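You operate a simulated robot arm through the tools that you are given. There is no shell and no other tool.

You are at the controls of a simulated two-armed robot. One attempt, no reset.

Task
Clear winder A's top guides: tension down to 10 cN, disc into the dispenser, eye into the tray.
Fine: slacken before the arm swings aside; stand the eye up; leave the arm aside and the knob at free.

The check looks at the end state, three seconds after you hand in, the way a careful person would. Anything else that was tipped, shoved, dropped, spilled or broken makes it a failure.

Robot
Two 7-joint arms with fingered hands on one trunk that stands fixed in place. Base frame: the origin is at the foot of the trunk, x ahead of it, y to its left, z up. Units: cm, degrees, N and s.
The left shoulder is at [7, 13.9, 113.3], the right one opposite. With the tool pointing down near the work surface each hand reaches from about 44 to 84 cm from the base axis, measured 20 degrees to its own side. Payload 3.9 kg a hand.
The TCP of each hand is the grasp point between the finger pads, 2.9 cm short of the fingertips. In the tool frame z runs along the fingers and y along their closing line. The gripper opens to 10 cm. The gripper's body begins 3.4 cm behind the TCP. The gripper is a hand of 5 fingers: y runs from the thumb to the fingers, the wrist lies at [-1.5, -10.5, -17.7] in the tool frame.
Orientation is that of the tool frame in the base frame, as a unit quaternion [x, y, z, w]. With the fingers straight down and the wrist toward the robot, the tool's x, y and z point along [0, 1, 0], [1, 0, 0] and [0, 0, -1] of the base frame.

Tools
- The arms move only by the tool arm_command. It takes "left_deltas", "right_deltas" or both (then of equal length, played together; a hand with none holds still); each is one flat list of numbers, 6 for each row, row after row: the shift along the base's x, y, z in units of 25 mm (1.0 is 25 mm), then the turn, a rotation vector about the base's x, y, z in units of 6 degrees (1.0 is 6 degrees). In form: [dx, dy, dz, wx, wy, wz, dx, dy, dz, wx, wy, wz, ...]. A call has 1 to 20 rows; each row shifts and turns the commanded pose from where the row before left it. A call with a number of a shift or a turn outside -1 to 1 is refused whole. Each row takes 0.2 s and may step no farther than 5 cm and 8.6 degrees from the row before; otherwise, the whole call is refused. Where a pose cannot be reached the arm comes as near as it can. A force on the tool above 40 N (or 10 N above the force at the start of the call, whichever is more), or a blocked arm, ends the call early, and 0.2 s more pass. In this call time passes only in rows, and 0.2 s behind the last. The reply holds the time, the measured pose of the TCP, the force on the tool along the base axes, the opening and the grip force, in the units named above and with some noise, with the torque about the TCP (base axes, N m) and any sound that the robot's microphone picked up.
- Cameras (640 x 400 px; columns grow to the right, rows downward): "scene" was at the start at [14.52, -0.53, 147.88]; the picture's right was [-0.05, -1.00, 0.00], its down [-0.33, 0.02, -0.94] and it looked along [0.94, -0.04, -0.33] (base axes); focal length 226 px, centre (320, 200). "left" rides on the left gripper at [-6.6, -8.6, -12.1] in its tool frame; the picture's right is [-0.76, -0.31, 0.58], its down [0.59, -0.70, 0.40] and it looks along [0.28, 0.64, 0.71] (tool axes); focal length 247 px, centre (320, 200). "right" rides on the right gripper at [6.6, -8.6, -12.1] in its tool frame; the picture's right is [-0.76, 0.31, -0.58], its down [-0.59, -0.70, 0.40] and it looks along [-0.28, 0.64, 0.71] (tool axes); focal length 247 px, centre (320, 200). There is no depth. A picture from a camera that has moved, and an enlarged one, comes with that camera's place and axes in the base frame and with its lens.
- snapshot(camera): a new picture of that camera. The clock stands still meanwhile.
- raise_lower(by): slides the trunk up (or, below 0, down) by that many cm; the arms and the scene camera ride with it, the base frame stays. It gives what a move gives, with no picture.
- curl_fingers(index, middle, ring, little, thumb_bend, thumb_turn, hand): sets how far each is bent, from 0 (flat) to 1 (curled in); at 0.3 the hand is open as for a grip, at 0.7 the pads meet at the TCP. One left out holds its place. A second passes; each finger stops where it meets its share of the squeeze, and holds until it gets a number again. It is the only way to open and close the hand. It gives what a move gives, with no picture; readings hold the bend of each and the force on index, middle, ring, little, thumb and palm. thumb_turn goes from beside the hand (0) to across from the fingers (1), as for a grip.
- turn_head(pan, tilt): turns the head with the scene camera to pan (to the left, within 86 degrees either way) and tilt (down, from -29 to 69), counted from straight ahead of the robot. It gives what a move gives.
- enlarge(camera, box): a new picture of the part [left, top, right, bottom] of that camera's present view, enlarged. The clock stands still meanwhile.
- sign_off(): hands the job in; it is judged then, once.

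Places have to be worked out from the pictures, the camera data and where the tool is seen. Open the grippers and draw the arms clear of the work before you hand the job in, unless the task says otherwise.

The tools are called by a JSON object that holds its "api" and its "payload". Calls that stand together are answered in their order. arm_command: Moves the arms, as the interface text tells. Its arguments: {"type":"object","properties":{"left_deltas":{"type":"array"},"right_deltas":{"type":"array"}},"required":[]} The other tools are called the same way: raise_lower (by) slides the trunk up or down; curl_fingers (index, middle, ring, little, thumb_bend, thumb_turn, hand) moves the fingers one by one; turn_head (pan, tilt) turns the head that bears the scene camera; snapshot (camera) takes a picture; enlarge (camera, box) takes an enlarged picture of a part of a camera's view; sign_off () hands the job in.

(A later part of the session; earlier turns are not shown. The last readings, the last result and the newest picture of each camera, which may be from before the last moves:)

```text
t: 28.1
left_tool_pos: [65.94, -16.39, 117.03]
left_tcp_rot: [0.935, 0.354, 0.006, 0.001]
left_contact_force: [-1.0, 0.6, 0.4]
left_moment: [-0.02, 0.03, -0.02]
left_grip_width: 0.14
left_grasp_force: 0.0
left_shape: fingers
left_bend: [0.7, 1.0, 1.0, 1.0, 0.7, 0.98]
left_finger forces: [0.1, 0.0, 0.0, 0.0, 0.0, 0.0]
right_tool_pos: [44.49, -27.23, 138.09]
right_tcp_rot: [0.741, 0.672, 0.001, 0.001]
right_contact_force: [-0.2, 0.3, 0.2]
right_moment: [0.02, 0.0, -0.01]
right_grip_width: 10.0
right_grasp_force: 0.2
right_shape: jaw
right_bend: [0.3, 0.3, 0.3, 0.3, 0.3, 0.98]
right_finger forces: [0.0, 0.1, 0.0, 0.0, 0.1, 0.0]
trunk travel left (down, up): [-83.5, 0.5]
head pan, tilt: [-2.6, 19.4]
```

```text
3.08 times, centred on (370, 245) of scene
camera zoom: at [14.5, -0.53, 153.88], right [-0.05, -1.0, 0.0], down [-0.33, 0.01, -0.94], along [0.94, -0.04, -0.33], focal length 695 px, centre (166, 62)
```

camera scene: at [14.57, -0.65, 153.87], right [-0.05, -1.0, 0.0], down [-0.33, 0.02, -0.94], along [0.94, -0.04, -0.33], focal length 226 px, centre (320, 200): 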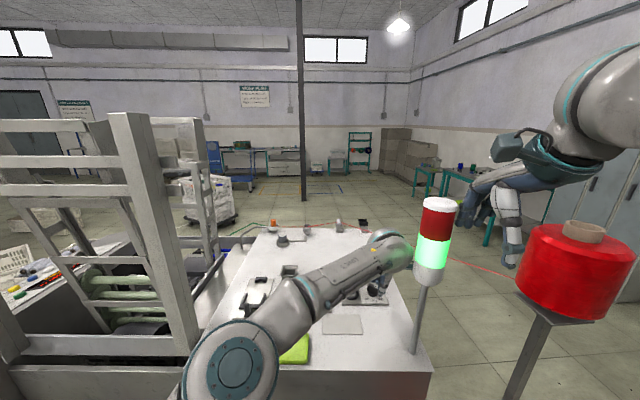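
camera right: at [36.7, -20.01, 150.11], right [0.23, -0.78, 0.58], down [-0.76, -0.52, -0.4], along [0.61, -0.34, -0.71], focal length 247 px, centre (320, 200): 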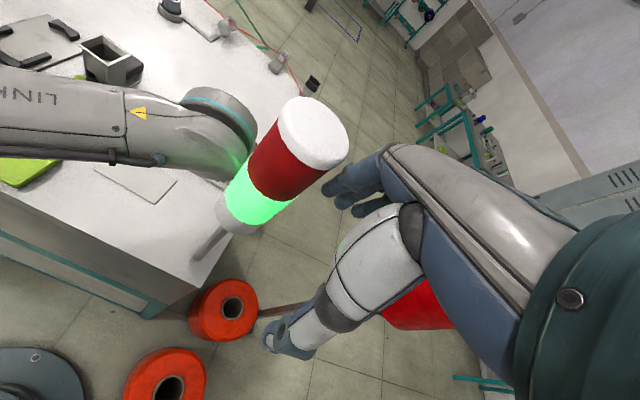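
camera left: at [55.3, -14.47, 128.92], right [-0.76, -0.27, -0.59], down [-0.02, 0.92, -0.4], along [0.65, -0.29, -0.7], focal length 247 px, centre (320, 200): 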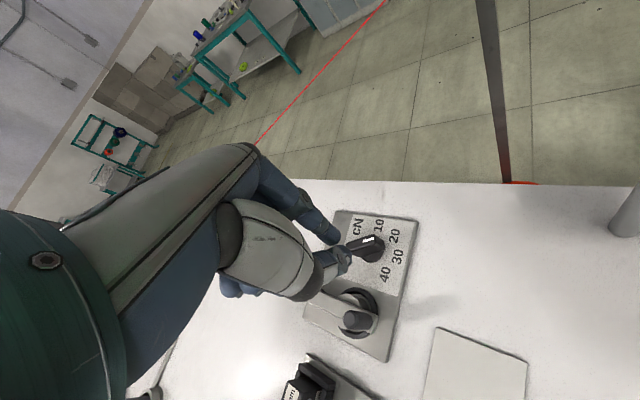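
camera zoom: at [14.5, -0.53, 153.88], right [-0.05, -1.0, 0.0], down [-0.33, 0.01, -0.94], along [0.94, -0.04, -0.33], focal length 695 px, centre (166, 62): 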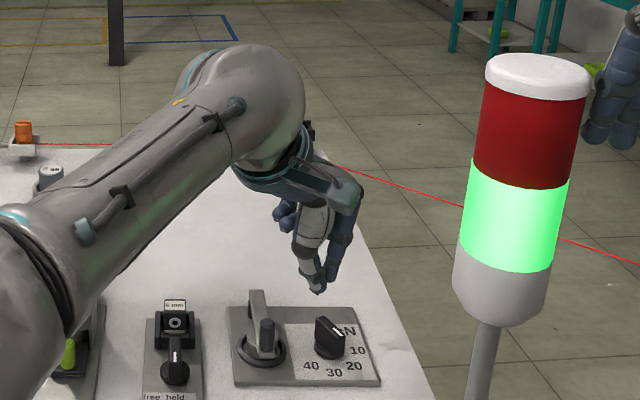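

This orientation is comfortable and far from the lamp. I lower the beak to the left-front of the knob.

{"api": "arm_command", "payload": {"left_deltas": [-0.15, 0, -0.6, 0, 0, 0, -0.1, 0.05, -0.6, 0, 0, 0, 0, 0, -0.6, 0, 0, 0, 0, 0, -0.6, 0, 0, 0, 0, 0, -0.6, 0, 0, 0, 0, 0, 0, 0, 0, 0]}}

{"api": "enlarge", "payload": {"camera": "left", "box": [270, 180, 430, 310]}}

{"api": "enlarge", "payload": {"camera": "scene", "box": [320, 240, 420, 310]}}

```text
t: 29.5
left_tool_pos: [65.52, -16.33, 109.5]
left_tcp_rot: [0.935, 0.356, 0.007, 0.0]
left_contact_force: [-0.1, 0.2, 0.2]
left_moment: [-0.01, -0.01, 0.0]
left_grip_width: 0.18
left_grasp_force: 0.0
left_shape: fingers
left_bend: [0.7, 1.0, 1.0, 1.0, 0.7, 0.98]
left_finger forces: [0.0, 0.0, 0.0, 0.0, 0.1, 0.1]
right_tool_pos: [44.56, -27.18, 138.23]
right_tcp_rot: [0.741, 0.672, 0.001, 0.001]
right_contact_force: [-0.3, 0.4, 0.7]
right_moment: [0.0, -0.01, -0.01]
right_grip_width: 9.97
right_grasp_force: 0.0
right_shape: jaw
right_bend: [0.3, 0.3, 0.3, 0.3, 0.3, 0.98]
right_finger forces: [0.0, 0.1, 0.1, 0.1, 0.0, 0.0]
trunk travel left (down, up): [-83.5, 0.5]
head pan, tilt: [-2.6, 19.4]
```

```text
3.08 times, centred on (350, 245) of left
camera zoom: at [54.68, -14.28, 121.39], right [-0.76, -0.27, -0.59], down [-0.02, 0.92, -0.4], along [0.65, -0.29, -0.7], focal length 760 px, centre (228, 62)
```

zoom: 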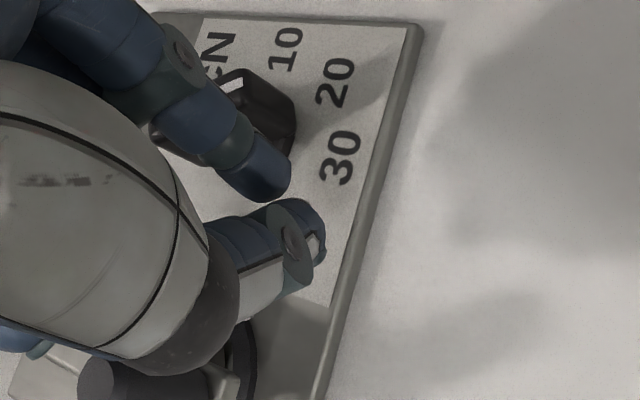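

```text
5.71 times, centred on (370, 275) of scene
camera zoom: at [14.51, -0.53, 153.88], right [-0.05, -1.0, 0.0], down [-0.33, 0.02, -0.94], along [0.94, -0.04, -0.33], focal length 1290 px, centre (34, -229)
```

zoom: 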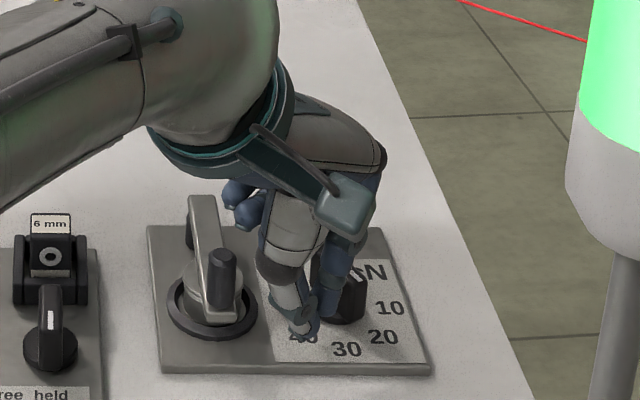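

Now I see index, thumb and knob clearly. I sweep the index around the front of the mark end toward 10.

{"api": "arm_command", "payload": {"left_deltas": [-0.1, -0.32, 0, 0, 0, 0, -0.02, -0.36, 0, 0, 0, 0, 0.12, -0.28, 0, 0, 0, 0, 0.2, -0.2, 0, 0, 0, 0, 0, 0, 0, 0, 0, 0]}}

{"api": "enlarge", "payload": {"camera": "left", "box": [270, 180, 430, 310]}}

{"api": "enlarge", "payload": {"camera": "scene", "box": [320, 240, 420, 310]}}

```text
t: 30.7
left_tool_pos: [65.85, -19.27, 109.43]
left_tcp_rot: [0.935, 0.355, 0.008, 0.001]
left_contact_force: [-0.7, 0.1, -0.1]
left_moment: [0.0, 0.04, 0.03]
left_grip_width: 0.16
left_grasp_force: 0.2
left_shape: fingers
left_bend: [0.7, 1.0, 1.0, 1.0, 0.7, 0.98]
left_finger forces: [0.0, 0.0, 0.0, 0.0, 0.0, 0.0]
right_tool_pos: [44.57, -27.25, 138.18]
right_tcp_rot: [0.741, 0.672, 0.0, 0.001]
right_contact_force: [-0.3, -0.3, 0.3]
right_moment: [-0.02, 0.0, -0.01]
right_grip_width: 9.98
right_grasp_force: 0.2
right_shape: jaw
right_bend: [0.3, 0.3, 0.3, 0.3, 0.3, 0.98]
right_finger forces: [0.0, 0.1, 0.0, 0.0, 0.0, 0.0]
trunk travel left (down, up): [-83.5, 0.5]
head pan, tilt: [-2.6, 19.4]
```

```text
3.08 times, centred on (350, 245) of left
camera zoom: at [55.18, -17.24, 121.41], right [-0.76, -0.27, -0.59], down [-0.02, 0.92, -0.4], along [0.65, -0.29, -0.7], focal length 760 px, centre (228, 62)
```

zoom: 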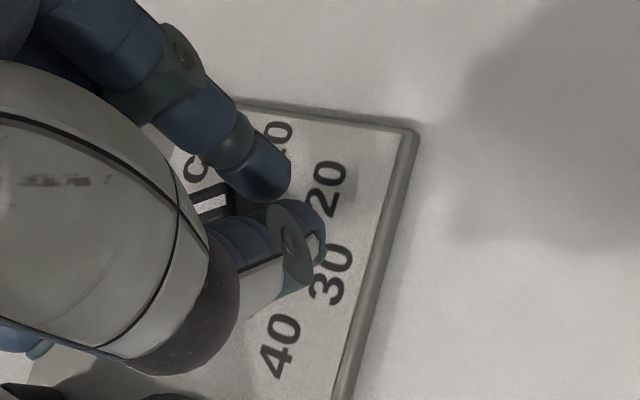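

```text
5.71 times, centred on (370, 275) of scene
camera zoom: at [14.49, -0.51, 153.88], right [-0.05, -1.0, 0.0], down [-0.33, 0.01, -0.94], along [0.94, -0.04, -0.33], focal length 1290 px, centre (34, -229)
```

zoom: 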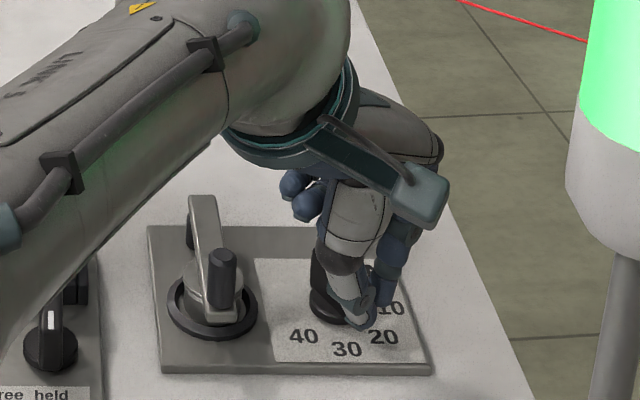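

Light contact; the pointer is being driven. I push on +x/−y another ~0.7 cm.

{"api": "arm_command", "payload": {"left_deltas": [0.12, -0.06, 0, 0, 0, 0, 0.14, -0.04, 0, 0, 0, 0, 0, 0, 0, 0, 0, 0]}}

{"api": "enlarge", "payload": {"camera": "left", "box": [270, 180, 430, 310]}}

{"api": "enlarge", "payload": {"camera": "scene", "box": [355, 260, 405, 300]}}

```text
t: 31.5
left_tool_pos: [66.67, -19.55, 109.5]
left_tcp_rot: [0.934, 0.356, 0.008, 0.001]
left_contact_force: [-2.9, -2.0, 0.4]
left_moment: [-0.06, 0.05, 0.01]
left_grip_width: 0.12
left_grasp_force: 1.5
left_shape: fingers
left_bend: [0.7, 1.0, 1.0, 1.0, 0.7, 0.98]
left_finger forces: [2.7, 0.0, 0.1, 0.0, 0.1, 0.1]
right_tool_pos: [44.52, -27.3, 138.12]
right_tcp_rot: [0.741, 0.672, 0.001, 0.001]
right_contact_force: [0.9, -0.3, -0.6]
right_moment: [0.02, -0.03, 0.01]
right_grip_width: 9.99
right_grasp_force: 0.1
right_shape: jaw
right_bend: [0.3, 0.3, 0.3, 0.3, 0.3, 0.98]
right_finger forces: [0.0, 0.0, 0.1, 0.0, 0.1, 0.0]
trunk travel left (down, up): [-83.5, 0.5]
head pan, tilt: [-2.6, 19.4]
```

```text
3.08 times, centred on (350, 245) of left
camera zoom: at [55.78, -17.51, 121.43], right [-0.76, -0.27, -0.59], down [-0.02, 0.92, -0.4], along [0.65, -0.29, -0.7], focal length 760 px, centre (228, 62)
```

zoom: 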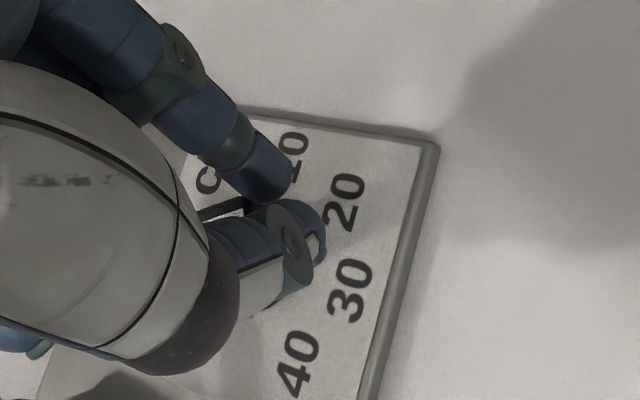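

```text
10.00 times, centred on (380, 280) of scene
camera zoom: at [14.44, -0.58, 153.88], right [-0.05, -1.0, 0.0], down [-0.33, 0.02, -0.94], along [0.94, -0.04, -0.33], focal length 2258 px, centre (-280, -600)
```

zoom: 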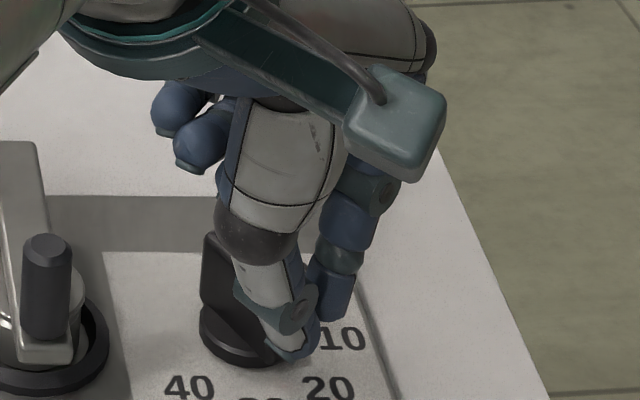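

The beak's slanted flat side pushes straight through the axis here, giving no torque. I back off −x, then +y, and retract the thumb so the round index alone can push.

{"api": "arm_command", "payload": {"left_deltas": [-0.3, -0.05, 0, 0, 0, 0, -0.35, 0, 0, 0, 0, 0, 0, 0.4, 0, 0, 0, 0, 0, 0.3, 0, 0, 0, 0, 0, 0, 0, 0, 0, 0]}}

{"api": "curl_fingers", "payload": {"hand": "left", "thumb_bend": 0.3}}

{"api": "enlarge", "payload": {"camera": "left", "box": [270, 180, 430, 310]}}

{"api": "enlarge", "payload": {"camera": "scene", "box": [320, 240, 420, 310]}}

```text
t: 32.7
left_tool_pos: [65.01, -17.8, 109.53]
left_tcp_rot: [0.935, 0.354, 0.008, 0.001]
left_contact_force: [-0.6, 0.2, -0.1]
left_moment: [0.0, 0.01, 0.01]
left_grip_width: 0.13
left_grasp_force: 0.1
left_shape: fingers
left_bend: [0.7, 1.0, 1.0, 1.0, 0.7, 0.98]
left_finger forces: [0.0, 0.0, 0.0, 0.0, 0.1, 0.0]
right_tool_pos: [44.61, -27.35, 138.13]
right_tcp_rot: [0.741, 0.671, 0.0, 0.001]
right_contact_force: [-0.1, 0.4, -0.6]
right_moment: [0.01, 0.0, 0.03]
right_grip_width: 9.99
right_grasp_force: 0.1
right_shape: jaw
right_bend: [0.3, 0.3, 0.3, 0.3, 0.3, 0.98]
right_finger forces: [0.0, 0.1, 0.0, 0.0, 0.0, 0.1]
trunk travel left (down, up): [-83.5, 0.5]
head pan, tilt: [-2.6, 19.4]
```

```text
t: 33.7
left_tool_pos: [64.98, -17.76, 109.51]
left_tcp_rot: [0.935, 0.355, 0.008, 0.0]
left_contact_force: [0.4, 0.1, 0.0]
left_moment: [0.01, 0.01, -0.01]
left_grip_width: 5.06
left_grasp_force: 0.0
left_shape: fingers
left_bend: [0.7, 1.0, 1.0, 1.0, 0.3, 0.98]
left_finger forces: [0.0, 0.0, 0.0, 0.0, 0.0, 0.0]
right_tool_pos: [44.56, -27.28, 138.18]
right_tcp_rot: [0.741, 0.671, 0.001, 0.0]
right_contact_force: [-0.9, -1.0, 0.5]
right_moment: [-0.02, 0.01, 0.0]
right_grip_width: 10.01
right_grasp_force: 0.1
right_shape: jaw
right_bend: [0.3, 0.3, 0.3, 0.3, 0.3, 0.98]
right_finger forces: [0.0, 0.0, 0.1, 0.1, 0.0, 0.0]
trunk travel left (down, up): [-83.5, 0.5]
head pan, tilt: [-2.6, 19.4]
```

```text
3.08 times, centred on (350, 245) of left
camera zoom: at [54.2, -15.82, 121.41], right [-0.76, -0.27, -0.59], down [-0.02, 0.92, -0.4], along [0.65, -0.29, -0.7], focal length 760 px, centre (228, 62)
```

zoom: 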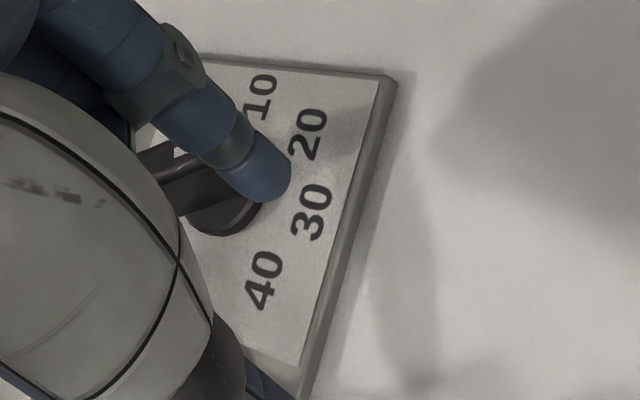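

```text
5.71 times, centred on (370, 275) of scene
camera zoom: at [14.51, -0.53, 153.88], right [-0.05, -1.0, 0.0], down [-0.33, 0.02, -0.94], along [0.94, -0.04, -0.33], focal length 1290 px, centre (34, -229)
```

zoom: 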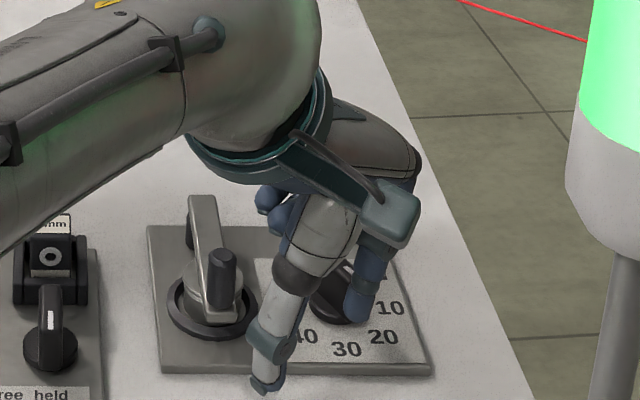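

Only the index now reaches in. I push again along the arc: −y a little, then +x/−y.

{"api": "arm_command", "payload": {"left_deltas": [0, -0.28, 0, 0, 0, 0, 0.2, -0.12, 0, 0, 0, 0, 0.2, -0.12, 0, 0, 0, 0, 0.16, -0.08, 0, 0, 0, 0, 0, 0, 0, 0, 0, 0]}}

{"api": "enlarge", "payload": {"camera": "left", "box": [270, 180, 430, 310]}}

{"api": "enlarge", "payload": {"camera": "scene", "box": [340, 250, 410, 306]}}

```text
t: 34.9
left_tool_pos: [66.47, -19.3, 109.53]
left_tcp_rot: [0.935, 0.356, 0.006, 0.0]
left_contact_force: [-1.3, 0.0, -0.8]
left_moment: [-0.01, 0.02, -0.04]
left_grip_width: 4.98
left_grasp_force: 0.4
left_shape: fingers
left_bend: [0.7, 1.0, 1.0, 1.0, 0.3, 0.98]
left_finger forces: [1.1, 0.1, 0.0, 0.1, 0.1, 0.0]
right_tool_pos: [44.6, -27.3, 138.14]
right_tcp_rot: [0.74, 0.672, 0.0, 0.001]
right_contact_force: [-0.2, -0.5, 0.5]
right_moment: [0.0, 0.0, 0.0]
right_grip_width: 9.99
right_grasp_force: 0.1
right_shape: jaw
right_bend: [0.3, 0.3, 0.3, 0.3, 0.3, 0.98]
right_finger forces: [0.0, 0.0, 0.0, 0.0, 0.0, 0.0]
trunk travel left (down, up): [-83.5, 0.5]
head pan, tilt: [-2.6, 19.4]
```

```text
3.08 times, centred on (350, 245) of left
camera zoom: at [55.6, -17.32, 121.4], right [-0.76, -0.27, -0.59], down [-0.02, 0.92, -0.4], along [0.65, -0.29, -0.7], focal length 760 px, centre (228, 62)
```

zoom: 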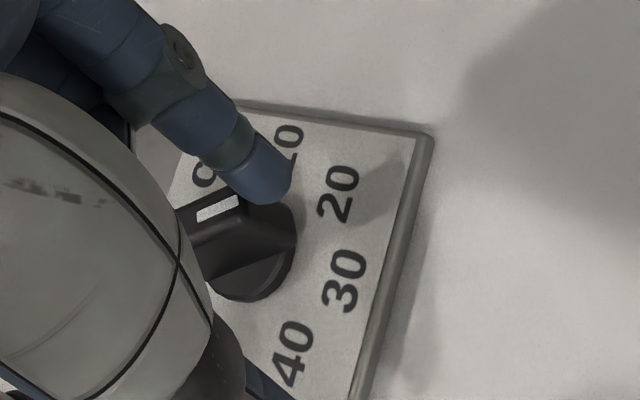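

```text
7.14 times, centred on (375, 278) of scene
camera zoom: at [14.49, -0.52, 153.88], right [-0.05, -1.0, 0.0], down [-0.33, 0.01, -0.94], along [0.94, -0.04, -0.33], focal length 1613 px, centre (-73, -357)
```

zoom: 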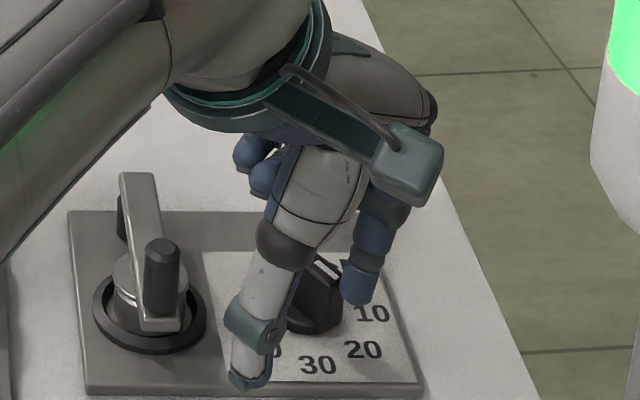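

The index is against the bar's end face, not its trailing side. I go back around: −x, +y, then +x to seat the index on the trailing side before sweeping.

{"api": "arm_command", "payload": {"left_deltas": [-0.25, -0.03, 0, 0, 0, 0, -0.25, 0, 0, 0, 0, 0, 0, 0.35, 0, 0, 0, 0, 0, 0.35, 0, 0, 0, 0, 0.12, 0, 0, 0, 0, 0, 0.12, 0, 0, 0, 0, 0, 0, 0, 0, 0, 0, 0]}}

{"api": "enlarge", "payload": {"camera": "left", "box": [270, 180, 430, 310]}}

{"api": "enlarge", "payload": {"camera": "scene", "box": [340, 250, 410, 306]}}

```text
t: 36.5
left_tool_pos: [65.75, -17.66, 109.62]
left_tcp_rot: [0.935, 0.355, 0.008, 0.001]
left_contact_force: [-0.7, 0.9, -0.5]
left_moment: [0.02, 0.0, 0.0]
left_grip_width: 5.04
left_grasp_force: 0.0
left_shape: fingers
left_bend: [0.7, 1.0, 1.0, 1.0, 0.3, 0.98]
left_finger forces: [0.0, 0.0, 0.0, 0.0, 0.0, 0.0]
right_tool_pos: [44.57, -27.29, 138.08]
right_tcp_rot: [0.741, 0.672, 0.0, 0.001]
right_contact_force: [0.6, 0.4, -0.2]
right_moment: [0.0, -0.02, 0.0]
right_grip_width: 9.98
right_grasp_force: 0.2
right_shape: jaw
right_bend: [0.3, 0.3, 0.3, 0.3, 0.3, 0.98]
right_finger forces: [0.1, 0.0, 0.0, 0.1, 0.0, 0.0]
trunk travel left (down, up): [-83.5, 0.5]
head pan, tilt: [-2.6, 19.4]
```

```text
3.08 times, centred on (350, 245) of left
camera zoom: at [54.95, -15.64, 121.42], right [-0.76, -0.27, -0.59], down [-0.02, 0.92, -0.4], along [0.65, -0.29, -0.7], focal length 760 px, centre (228, 62)
```

zoom: 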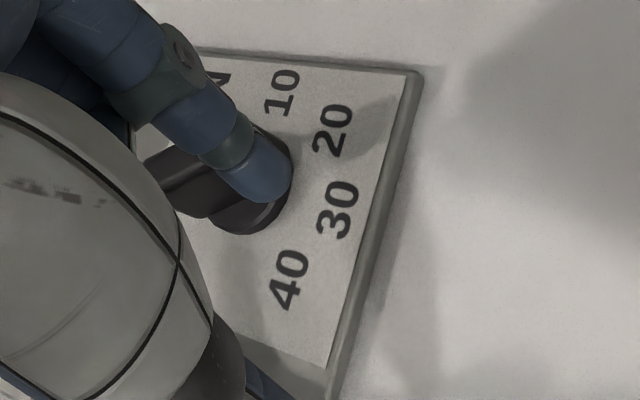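

```text
7.14 times, centred on (375, 278) of scene
camera zoom: at [14.5, -0.51, 153.88], right [-0.05, -1.0, 0.0], down [-0.33, 0.01, -0.94], along [0.94, -0.04, -0.33], focal length 1613 px, centre (-73, -357)
```

zoom: 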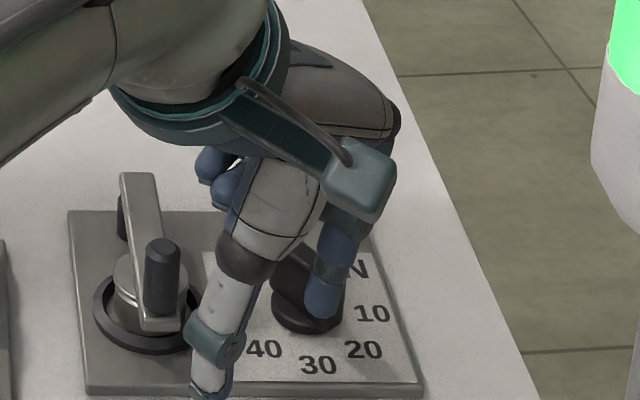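

The index now sits on the front (trailing) side of the bar. I sweep +x/−y in small steps along the arc.

{"api": "arm_command", "payload": {"left_deltas": [0.08, -0.16, 0, 0, 0, 0, 0.1, -0.16, 0, 0, 0, 0, 0.12, -0.12, 0, 0, 0, 0, 0, 0, 0, 0, 0, 0]}}

{"api": "enlarge", "payload": {"camera": "left", "box": [270, 180, 430, 310]}}

{"api": "enlarge", "payload": {"camera": "scene", "box": [340, 250, 410, 306]}}

```text
t: 37.5
left_tool_pos: [66.6, -18.76, 109.43]
left_tcp_rot: [0.934, 0.356, 0.007, 0.001]
left_contact_force: [-0.3, 0.3, -0.7]
left_moment: [0.02, -0.01, 0.01]
left_grip_width: 5.05
left_grasp_force: 0.0
left_shape: fingers
left_bend: [0.7, 1.0, 1.0, 1.0, 0.3, 0.98]
left_finger forces: [0.0, 0.0, 0.1, 0.0, 0.0, 0.0]
right_tool_pos: [44.71, -27.33, 138.11]
right_tcp_rot: [0.741, 0.672, 0.0, 0.001]
right_contact_force: [-0.4, 0.1, 0.4]
right_moment: [-0.01, 0.02, -0.04]
right_grip_width: 9.98
right_grasp_force: 0.1
right_shape: jaw
right_bend: [0.3, 0.3, 0.3, 0.3, 0.3, 0.98]
right_finger forces: [0.1, 0.1, 0.1, 0.1, 0.0, 0.0]
trunk travel left (down, up): [-83.5, 0.5]
head pan, tilt: [-2.6, 19.4]
```

```text
3.08 times, centred on (350, 245) of left
camera zoom: at [55.75, -16.74, 121.38], right [-0.76, -0.27, -0.59], down [-0.02, 0.92, -0.4], along [0.65, -0.29, -0.7], focal length 760 px, centre (228, 62)
```

zoom: 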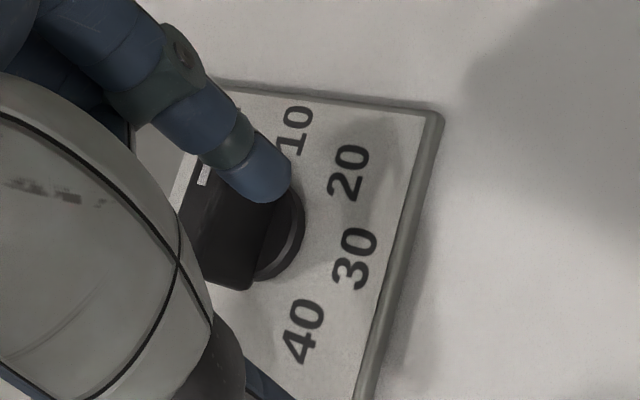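

```text
7.14 times, centred on (375, 278) of scene
camera zoom: at [14.52, -0.51, 153.88], right [-0.05, -1.0, 0.0], down [-0.33, 0.01, -0.94], along [0.94, -0.04, -0.33], focal length 1613 px, centre (-73, -357)
```

zoom: 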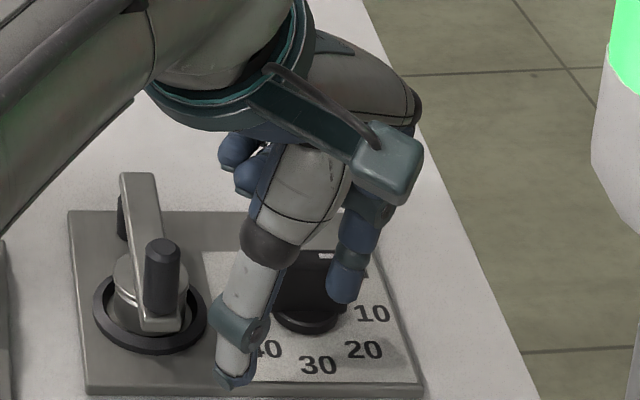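

The bar now lies nearly crosswise, mark at ≈260°. A small further +x push of about 0.4 cm should bring it onto 10.

{"api": "arm_command", "payload": {"left_deltas": [0.1, -0.04, 0, 0, 0, 0, 0.07, -0.02, 0, 0, 0, 0, 0, 0, 0, 0, 0, 0]}}

{"api": "enlarge", "payload": {"camera": "left", "box": [270, 180, 430, 310]}}

{"api": "enlarge", "payload": {"camera": "scene", "box": [340, 250, 410, 306]}}

```text
t: 38.3
left_tool_pos: [66.87, -18.9, 109.47]
left_tcp_rot: [0.935, 0.355, 0.008, 0.002]
left_contact_force: [-4.3, -0.7, -1.3]
left_moment: [0.05, 0.08, -0.04]
left_grip_width: 4.83
left_grasp_force: 1.8
left_shape: fingers
left_bend: [0.7, 1.0, 1.0, 1.0, 0.3, 0.98]
left_finger forces: [3.5, 0.0, 0.0, 0.1, 0.0, 0.1]
right_tool_pos: [44.54, -27.23, 138.06]
right_tcp_rot: [0.741, 0.671, 0.001, 0.0]
right_contact_force: [0.4, 0.0, -0.4]
right_moment: [-0.01, -0.03, 0.03]
right_grip_width: 9.98
right_grasp_force: 0.0
right_shape: jaw
right_bend: [0.3, 0.3, 0.3, 0.3, 0.3, 0.98]
right_finger forces: [0.0, 0.0, 0.1, 0.1, 0.0, 0.0]
trunk travel left (down, up): [-83.5, 0.5]
head pan, tilt: [-2.6, 19.4]
```

```text
3.08 times, centred on (350, 245) of left
camera zoom: at [56.08, -16.96, 121.39], right [-0.76, -0.27, -0.59], down [-0.02, 0.92, -0.4], along [0.65, -0.29, -0.7], focal length 760 px, centre (228, 62)
```

zoom: 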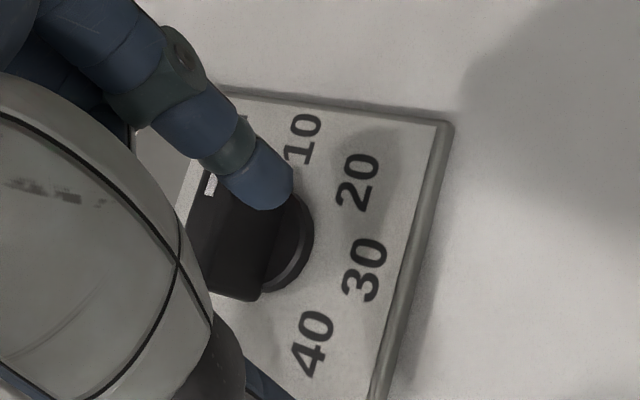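

```text
7.14 times, centred on (375, 278) of scene
camera zoom: at [14.44, -0.55, 153.88], right [-0.05, -1.0, 0.0], down [-0.33, 0.02, -0.94], along [0.94, -0.04, -0.33], focal length 1613 px, centre (-73, -357)
```

zoom: 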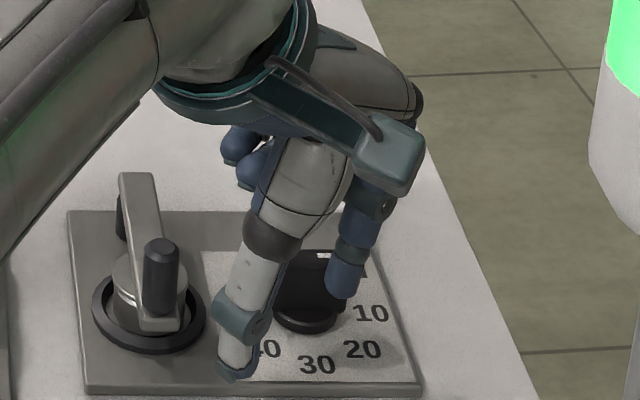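

Reaction of 4 N along −x, bar nearly crosswise. I back off −x and rise a little to read the pointer.

{"api": "arm_command", "payload": {"left_deltas": [-0.3, 0, 0, 0, 0, 0, -0.3, 0.1, 0, 0, 0, 0, 0, 0.4, 0.5, 0, 0, 0, 0, 0.5, 0.8, 0, 0, 0, 0, 0.5, 0.8, 0, 0, 0, 0, 0, 0, 0, 0, 0]}}

{"api": "enlarge", "payload": {"camera": "left", "box": [290, 150, 450, 280]}}

{"api": "enlarge", "payload": {"camera": "scene", "box": [340, 250, 410, 306]}}

```text
t: 39.7
left_tool_pos: [65.47, -15.13, 114.84]
left_tcp_rot: [0.935, 0.355, 0.007, 0.001]
left_contact_force: [0.4, 0.6, 0.8]
left_moment: [0.0, -0.03, -0.03]
left_grip_width: 5.03
left_grasp_force: 0.1
left_shape: fingers
left_bend: [0.7, 1.0, 1.0, 1.0, 0.3, 0.98]
left_finger forces: [0.0, 0.0, 0.0, 0.0, 0.0, 0.1]
right_tool_pos: [44.58, -27.21, 138.1]
right_tcp_rot: [0.741, 0.672, 0.001, 0.001]
right_contact_force: [-0.1, -0.1, -0.2]
right_moment: [-0.02, -0.02, -0.02]
right_grip_width: 9.96
right_grasp_force: 0.0
right_shape: jaw
right_bend: [0.3, 0.3, 0.3, 0.3, 0.3, 0.98]
right_finger forces: [0.0, 0.0, 0.0, 0.0, 0.0, 0.0]
trunk travel left (down, up): [-83.5, 0.5]
head pan, tilt: [-2.6, 19.4]
```

```text
3.08 times, centred on (370, 215) of left
camera zoom: at [54.68, -13.08, 126.67], right [-0.76, -0.27, -0.59], down [-0.02, 0.92, -0.4], along [0.65, -0.29, -0.7], focal length 760 px, centre (166, 154)
```

zoom: 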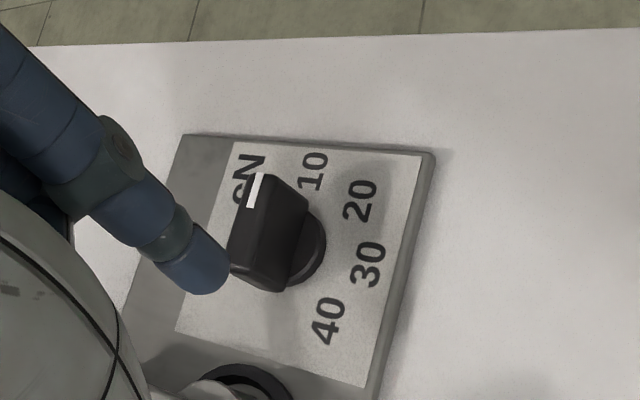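

```text
7.14 times, centred on (375, 278) of scene
camera zoom: at [14.57, -0.56, 153.87], right [-0.05, -1.0, 0.0], down [-0.33, 0.02, -0.94], along [0.94, -0.04, -0.33], focal length 1613 px, centre (-73, -357)
```

zoom: 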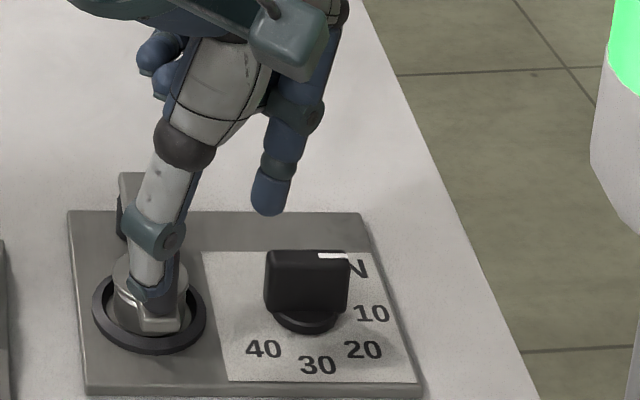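

The pointer looks close to 10; I enlarge to measure its angle against the figures precisely.

{"api": "enlarge", "payload": {"camera": "scene", "box": [364, 278, 394, 304]}}

{"api": "enlarge", "payload": {"camera": "left", "box": [335, 185, 405, 245]}}

{"api": "enlarge", "payload": {"camera": "right", "box": [160, 100, 280, 200]}}

```text
15.38 times, centred on (379, 291) of scene
camera zoom: at [14.57, -0.56, 153.87], right [-0.05, -1.0, 0.0], down [-0.33, 0.02, -0.94], along [0.94, -0.04, -0.33], focal length 3474 px, centre (-588, -1200)
```

zoom: 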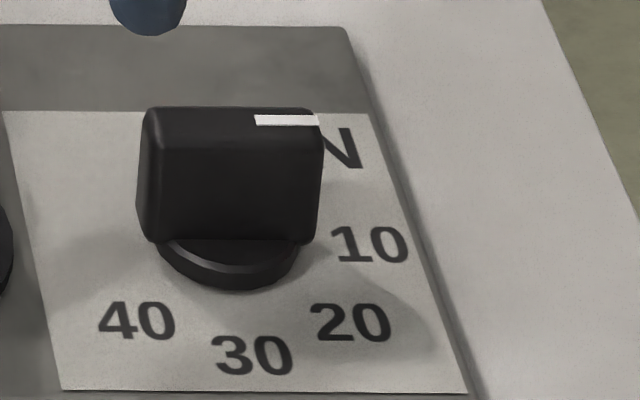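

```text
6.67 times, centred on (370, 215) of left
camera zoom: at [54.68, -13.08, 126.67], right [-0.76, -0.27, -0.59], down [-0.02, 0.92, -0.4], along [0.65, -0.29, -0.7], focal length 1646 px, centre (-13, 100)
```

zoom: 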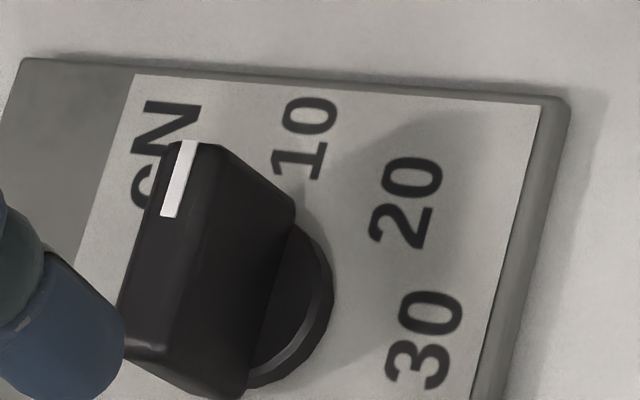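

```text
4.00 times, centred on (220, 150) of right
camera zoom: at [36.7, -19.92, 150.12], right [0.23, -0.78, 0.58], down [-0.76, -0.52, -0.4], along [0.61, -0.34, -0.71], focal length 988 px, centre (720, 400)
```

zoom: 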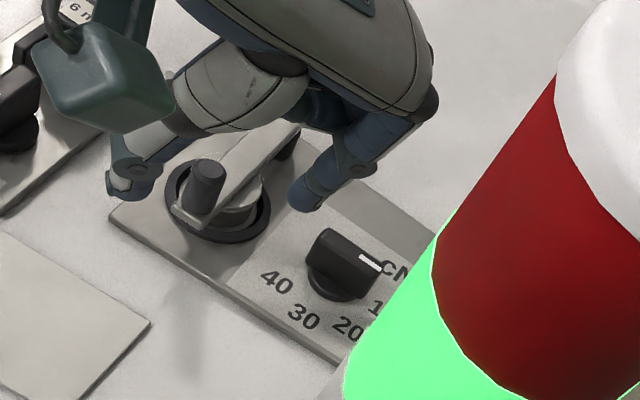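

Strip and plate edges are parallel: the mark points squarely at 10 (and I felt the end stop). Tension is down. Next the arm: I rise, close the beak, yaw back ~30° and position right of the arm's handle.

{"api": "arm_command", "payload": {"left_deltas": [0, 0, 0.8, 0, 0, 0, 0, 0, 0, 0, 0, 0]}}

{"api": "curl_fingers", "payload": {"hand": "left", "thumb_bend": 0.7}}

{"api": "arm_command", "payload": {"left_deltas": [-0.1, 0.1, 0, 0, 0, 1, -0.1, 0.1, 0, 0, 0, 1, -0.1, 0.1, 0, 0, 0, 1, -0.1, 0.1, 0, 0, 0, 1, 0, 0.1, 0, 0, 0, 1, 0, 0.1, 0, 0, 0, 0]}}

{"api": "enlarge", "payload": {"camera": "left", "box": [270, 150, 450, 300]}}

{"api": "enlarge", "payload": {"camera": "scene", "box": [320, 240, 420, 310]}}

```text
t: 40.3
left_tool_pos: [65.4, -15.16, 116.76]
left_tcp_rot: [0.935, 0.355, 0.007, 0.001]
left_contact_force: [-0.3, 0.1, 0.3]
left_moment: [0.0, 0.01, 0.01]
left_grip_width: 5.02
left_grasp_force: 0.0
left_shape: fingers
left_bend: [0.7, 1.0, 1.0, 1.0, 0.3, 0.98]
left_finger forces: [0.0, 0.0, 0.0, 0.0, 0.0, 0.0]
right_tool_pos: [44.64, -27.26, 138.12]
right_tcp_rot: [0.74, 0.672, 0.001, 0.001]
right_contact_force: [0.0, -0.3, 0.1]
right_moment: [0.01, -0.01, -0.01]
right_grip_width: 9.98
right_grasp_force: 0.1
right_shape: jaw
right_bend: [0.3, 0.3, 0.3, 0.3, 0.3, 0.98]
right_finger forces: [0.0, 0.0, 0.1, 0.0, 0.0, 0.0]
trunk travel left (down, up): [-83.5, 0.5]
head pan, tilt: [-2.6, 19.4]
```

```text
t: 41.3
left_tool_pos: [65.35, -15.21, 116.66]
left_tcp_rot: [0.935, 0.355, 0.008, 0.001]
left_contact_force: [-0.7, 0.0, -0.2]
left_moment: [-0.01, 0.02, -0.03]
left_grip_width: 0.13
left_grasp_force: 0.0
left_shape: fingers
left_bend: [0.7, 1.0, 1.0, 1.0, 0.7, 0.98]
left_finger forces: [0.0, 0.0, 0.1, 0.0, 0.0, 0.0]
right_tool_pos: [44.6, -27.22, 138.2]
right_tcp_rot: [0.741, 0.672, 0.0, 0.001]
right_contact_force: [-0.1, -0.1, 0.1]
right_moment: [-0.01, -0.03, -0.02]
right_grip_width: 10.0
right_grasp_force: 0.0
right_shape: jaw
right_bend: [0.3, 0.3, 0.3, 0.3, 0.3, 0.98]
right_finger forces: [0.0, 0.0, 0.0, 0.1, 0.1, 0.0]
trunk travel left (down, up): [-83.5, 0.5]
head pan, tilt: [-2.6, 19.4]
```

```text
t: 42.9
left_tool_pos: [66.36, -10.21, 117.07]
left_tcp_rot: [0.792, 0.61, -0.018, 0.014]
left_contact_force: [-0.5, 0.2, 0.3]
left_moment: [0.0, 0.01, -0.01]
left_grip_width: 0.14
left_grasp_force: 0.0
left_shape: fingers
left_bend: [0.7, 1.0, 1.0, 1.0, 0.7, 0.98]
left_finger forces: [0.1, 0.0, 0.0, 0.0, 0.0, 0.0]
right_tool_pos: [44.59, -27.25, 138.06]
right_tcp_rot: [0.741, 0.672, 0.0, 0.001]
right_contact_force: [-0.6, -0.5, -0.5]
right_moment: [0.0, 0.0, -0.01]
right_grip_width: 9.97
right_grasp_force: 0.1
right_shape: jaw
right_bend: [0.3, 0.3, 0.3, 0.3, 0.3, 0.98]
right_finger forces: [0.1, 0.0, 0.0, 0.1, 0.0, 0.0]
trunk travel left (down, up): [-83.5, 0.5]
head pan, tilt: [-2.6, 19.4]
stopped in row 6 (left hand): the arm was blocked; the commanded pose is now the measured one
```

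```text
2.67 times, centred on (360, 225) of left
camera zoom: at [56.58, -13.77, 129.47], right [-0.5, -0.68, -0.54], down [-0.53, 0.73, -0.43], along [0.68, 0.08, -0.73], focal length 659 px, centre (213, 133)
```

zoom: 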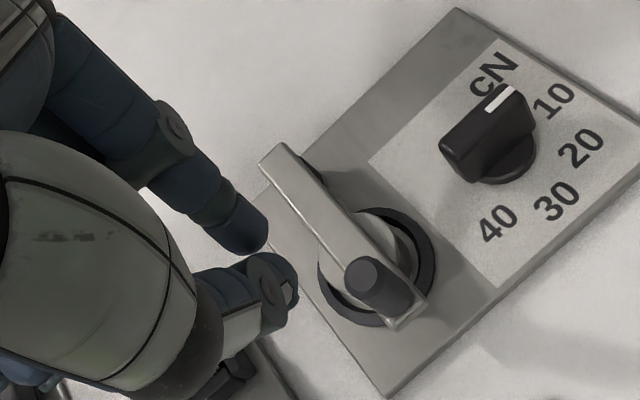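

```text
5.71 times, centred on (370, 275) of scene
camera zoom: at [14.52, -0.44, 153.88], right [-0.05, -1.0, 0.0], down [-0.33, 0.01, -0.94], along [0.94, -0.04, -0.33], focal length 1290 px, centre (34, -229)
```

zoom: 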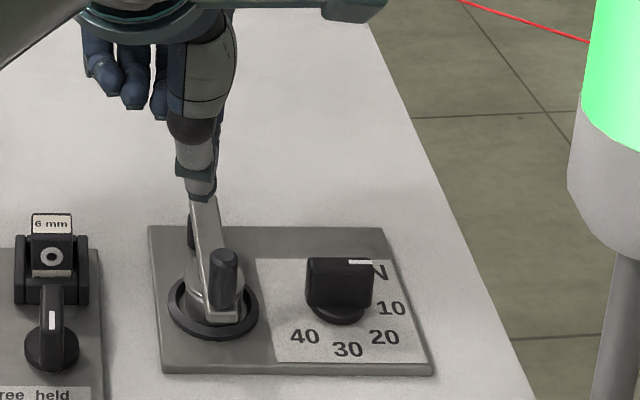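

The call ended "arm was blocked" and the hand drifted off the commanded spot. I look at the whole scene before moving anything.

{"api": "snapshot", "payload": {"camera": "scene"}}

{"api": "snapshot", "payload": {"camera": "left"}}

{"api": "snapshot", "payload": {"camera": "right"}}

```text
taken
camera scene: at [14.52, -0.44, 153.88], right [-0.05, -1.0, 0.0], down [-0.33, 0.01, -0.94], along [0.94, -0.04, -0.33], focal length 226 px, centre (320, 200)
```

scene: 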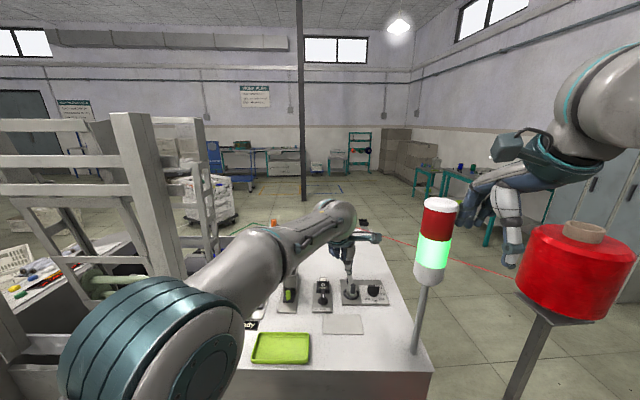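

```text
taken
camera left: at [56.58, -13.77, 129.47], right [-0.5, -0.68, -0.54], down [-0.53, 0.73, -0.43], along [0.68, 0.08, -0.73], focal length 247 px, centre (320, 200)
```

left: 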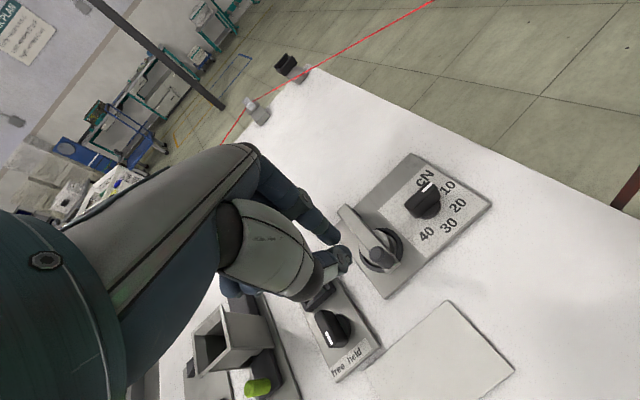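

```text
taken
camera right: at [36.65, -19.81, 150.17], right [0.23, -0.78, 0.58], down [-0.76, -0.52, -0.4], along [0.61, -0.35, -0.71], focal length 247 px, centre (320, 200)
```

right: 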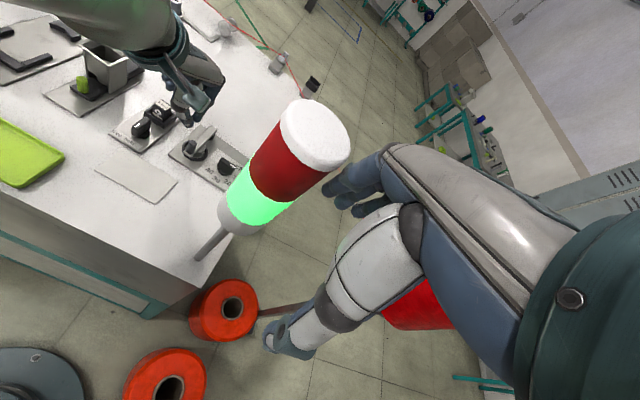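

Nothing is disturbed; the elbow just reached a limit while reconfiguring. I ease toward the spot right of the handle in small steps, staying high.

{"api": "arm_command", "payload": {"left_deltas": [-0.2, -0.2, 0, 0, 0, 0, -0.2, -0.4, 0, 0, 0, 0, -0.2, -0.4, 0, 0, 0, 0, -0.14, -0.4, 0, 0, 0, 0, 0, 0, 0, 0, 0, 0]}}

{"api": "enlarge", "payload": {"camera": "left", "box": [270, 150, 450, 300]}}

```text
t: 44.3
left_tool_pos: [66.41, -10.65, 118.3]
left_tcp_rot: [0.774, 0.63, -0.042, 0.033]
left_contact_force: [0.1, 0.0, 0.5]
left_moment: [0.02, -0.02, -0.03]
left_grip_width: 0.13
left_grasp_force: 0.1
left_shape: fingers
left_bend: [0.7, 1.0, 1.0, 1.0, 0.7, 0.98]
left_finger forces: [0.0, 0.0, 0.0, 0.0, 0.1, 0.1]
right_tool_pos: [44.66, -27.31, 138.28]
right_tcp_rot: [0.741, 0.672, 0.0, 0.001]
right_contact_force: [0.5, 0.8, 0.2]
right_moment: [-0.01, -0.02, -0.02]
right_grip_width: 9.97
right_grasp_force: 0.0
right_shape: jaw
right_bend: [0.3, 0.3, 0.3, 0.3, 0.3, 0.98]
right_finger forces: [0.0, 0.0, 0.1, 0.0, 0.0, 0.0]
trunk travel left (down, up): [-83.5, 0.5]
head pan, tilt: [-2.6, 19.4]
stopped in row 5 (left hand): the arm was blocked; the commanded pose is now the measured one
```

```text
2.67 times, centred on (360, 225) of left
camera zoom: at [56.92, -14.03, 130.98], right [-0.47, -0.74, -0.49], down [-0.58, 0.67, -0.46], along [0.67, 0.07, -0.74], focal length 659 px, centre (213, 133)
```

zoom: 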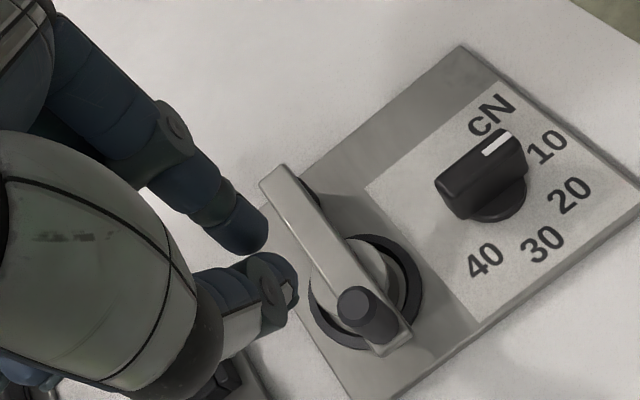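

The elbow seems to be pressing on something. I inspect the elbow region and compare it with the rack.

{"api": "turn_head", "payload": {"pan": 25, "tilt": 45}}

{"api": "snapshot", "payload": {"camera": "scene"}}

```text
t: 45.2
left_tool_pos: [66.28, -10.65, 118.31]
left_tcp_rot: [0.774, 0.63, -0.042, 0.034]
left_contact_force: [0.3, -0.8, 0.0]
left_moment: [0.0, 0.0, -0.04]
left_grip_width: 0.13
left_grasp_force: 0.1
left_shape: fingers
left_bend: [0.7, 1.0, 1.0, 1.0, 0.7, 0.98]
left_finger forces: [0.1, 0.1, 0.1, 0.0, 0.0, 0.0]
right_tool_pos: [44.56, -27.33, 138.17]
right_tcp_rot: [0.741, 0.672, 0.0, 0.001]
right_contact_force: [0.6, -0.6, 0.0]
right_moment: [0.04, 0.0, 0.03]
right_grip_width: 9.99
right_grasp_force: 0.1
right_shape: jaw
right_bend: [0.3, 0.3, 0.3, 0.3, 0.3, 0.98]
right_finger forces: [0.1, 0.0, 0.1, 0.0, 0.0, 0.1]
trunk travel left (down, up): [-83.5, 0.5]
head pan, tilt: [25.0, 45.0]
```

```text
taken
camera scene: at [12.58, 3.3, 149.92], right [0.42, -0.91, 0.0], down [-0.64, -0.3, -0.71], along [0.64, 0.3, -0.71], focal length 226 px, centre (320, 200)
```

scene: 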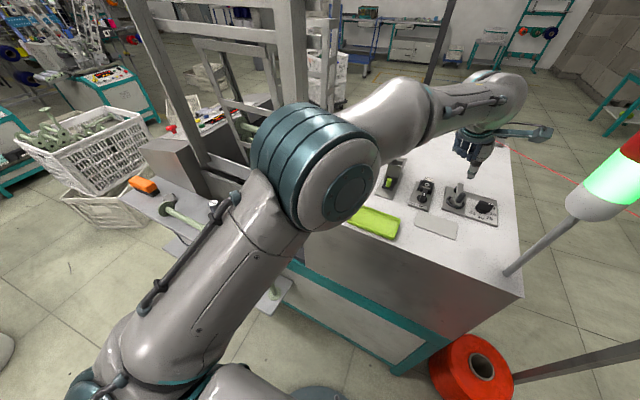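

The elbow sits beside the rack frame; I enlarge to see whether they touch.

{"api": "enlarge", "payload": {"camera": "scene", "box": [130, 20, 410, 240]}}

```text
1.82 times, centred on (270, 130) of scene
camera zoom: at [12.58, 3.3, 149.92], right [0.42, -0.91, 0.0], down [-0.64, -0.3, -0.71], along [0.64, 0.3, -0.71], focal length 411 px, centre (411, 327)
```

zoom: 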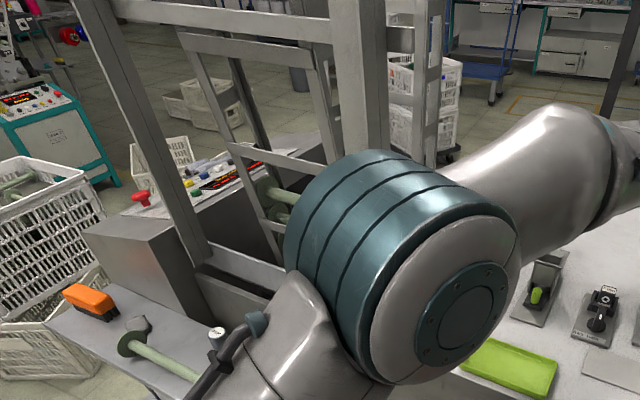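

No visible contact with the rack; it looks more like a joint limit. I retrace: yaw back toward −48° while returning to the earlier good pose, watching the tracking.

{"api": "arm_command", "payload": {"left_deltas": [0, -0.2, -0.1, 0, 0, -1, 0, -0.3, -0.1, 0, 0, -1, 0, -0.3, -0.1, 0, 0, -1, 0, -0.3, 0, 0, 0, -1, 0, 0, 0, 0, 0, 0]}}

{"api": "snapshot", "payload": {"camera": "scene"}}

```text
t: 46.4
left_tool_pos: [66.14, -13.66, 117.47]
left_tcp_rot: [0.89, 0.453, -0.046, 0.024]
left_contact_force: [0.6, -0.2, 0.0]
left_moment: [-0.03, -0.01, 0.0]
left_grip_width: 0.13
left_grasp_force: 0.0
left_shape: fingers
left_bend: [0.7, 1.0, 1.0, 1.0, 0.7, 0.98]
left_finger forces: [0.0, 0.1, 0.1, 0.0, 0.0, 0.0]
right_tool_pos: [44.64, -27.26, 138.14]
right_tcp_rot: [0.74, 0.672, 0.001, 0.001]
right_contact_force: [-0.7, -0.6, 0.1]
right_moment: [-0.01, 0.0, -0.01]
right_grip_width: 9.97
right_grasp_force: 0.1
right_shape: jaw
right_bend: [0.3, 0.3, 0.3, 0.3, 0.3, 0.98]
right_finger forces: [0.1, 0.0, 0.0, 0.1, 0.1, 0.0]
trunk travel left (down, up): [-83.5, 0.5]
head pan, tilt: [25.0, 45.0]
```

```text
taken
camera scene: at [12.56, 3.34, 149.92], right [0.42, -0.91, 0.0], down [-0.64, -0.3, -0.71], along [0.64, 0.3, -0.71], focal length 226 px, centre (320, 200)
```

scene: 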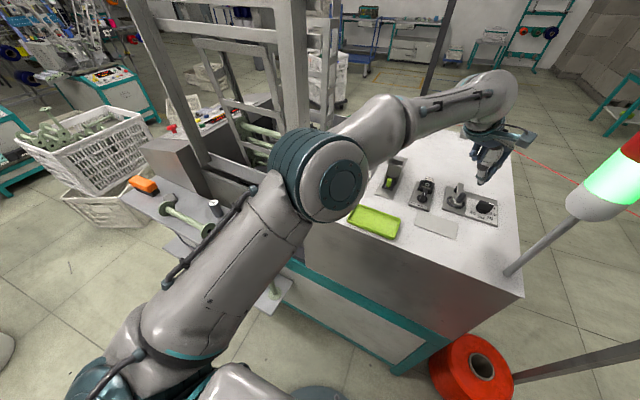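

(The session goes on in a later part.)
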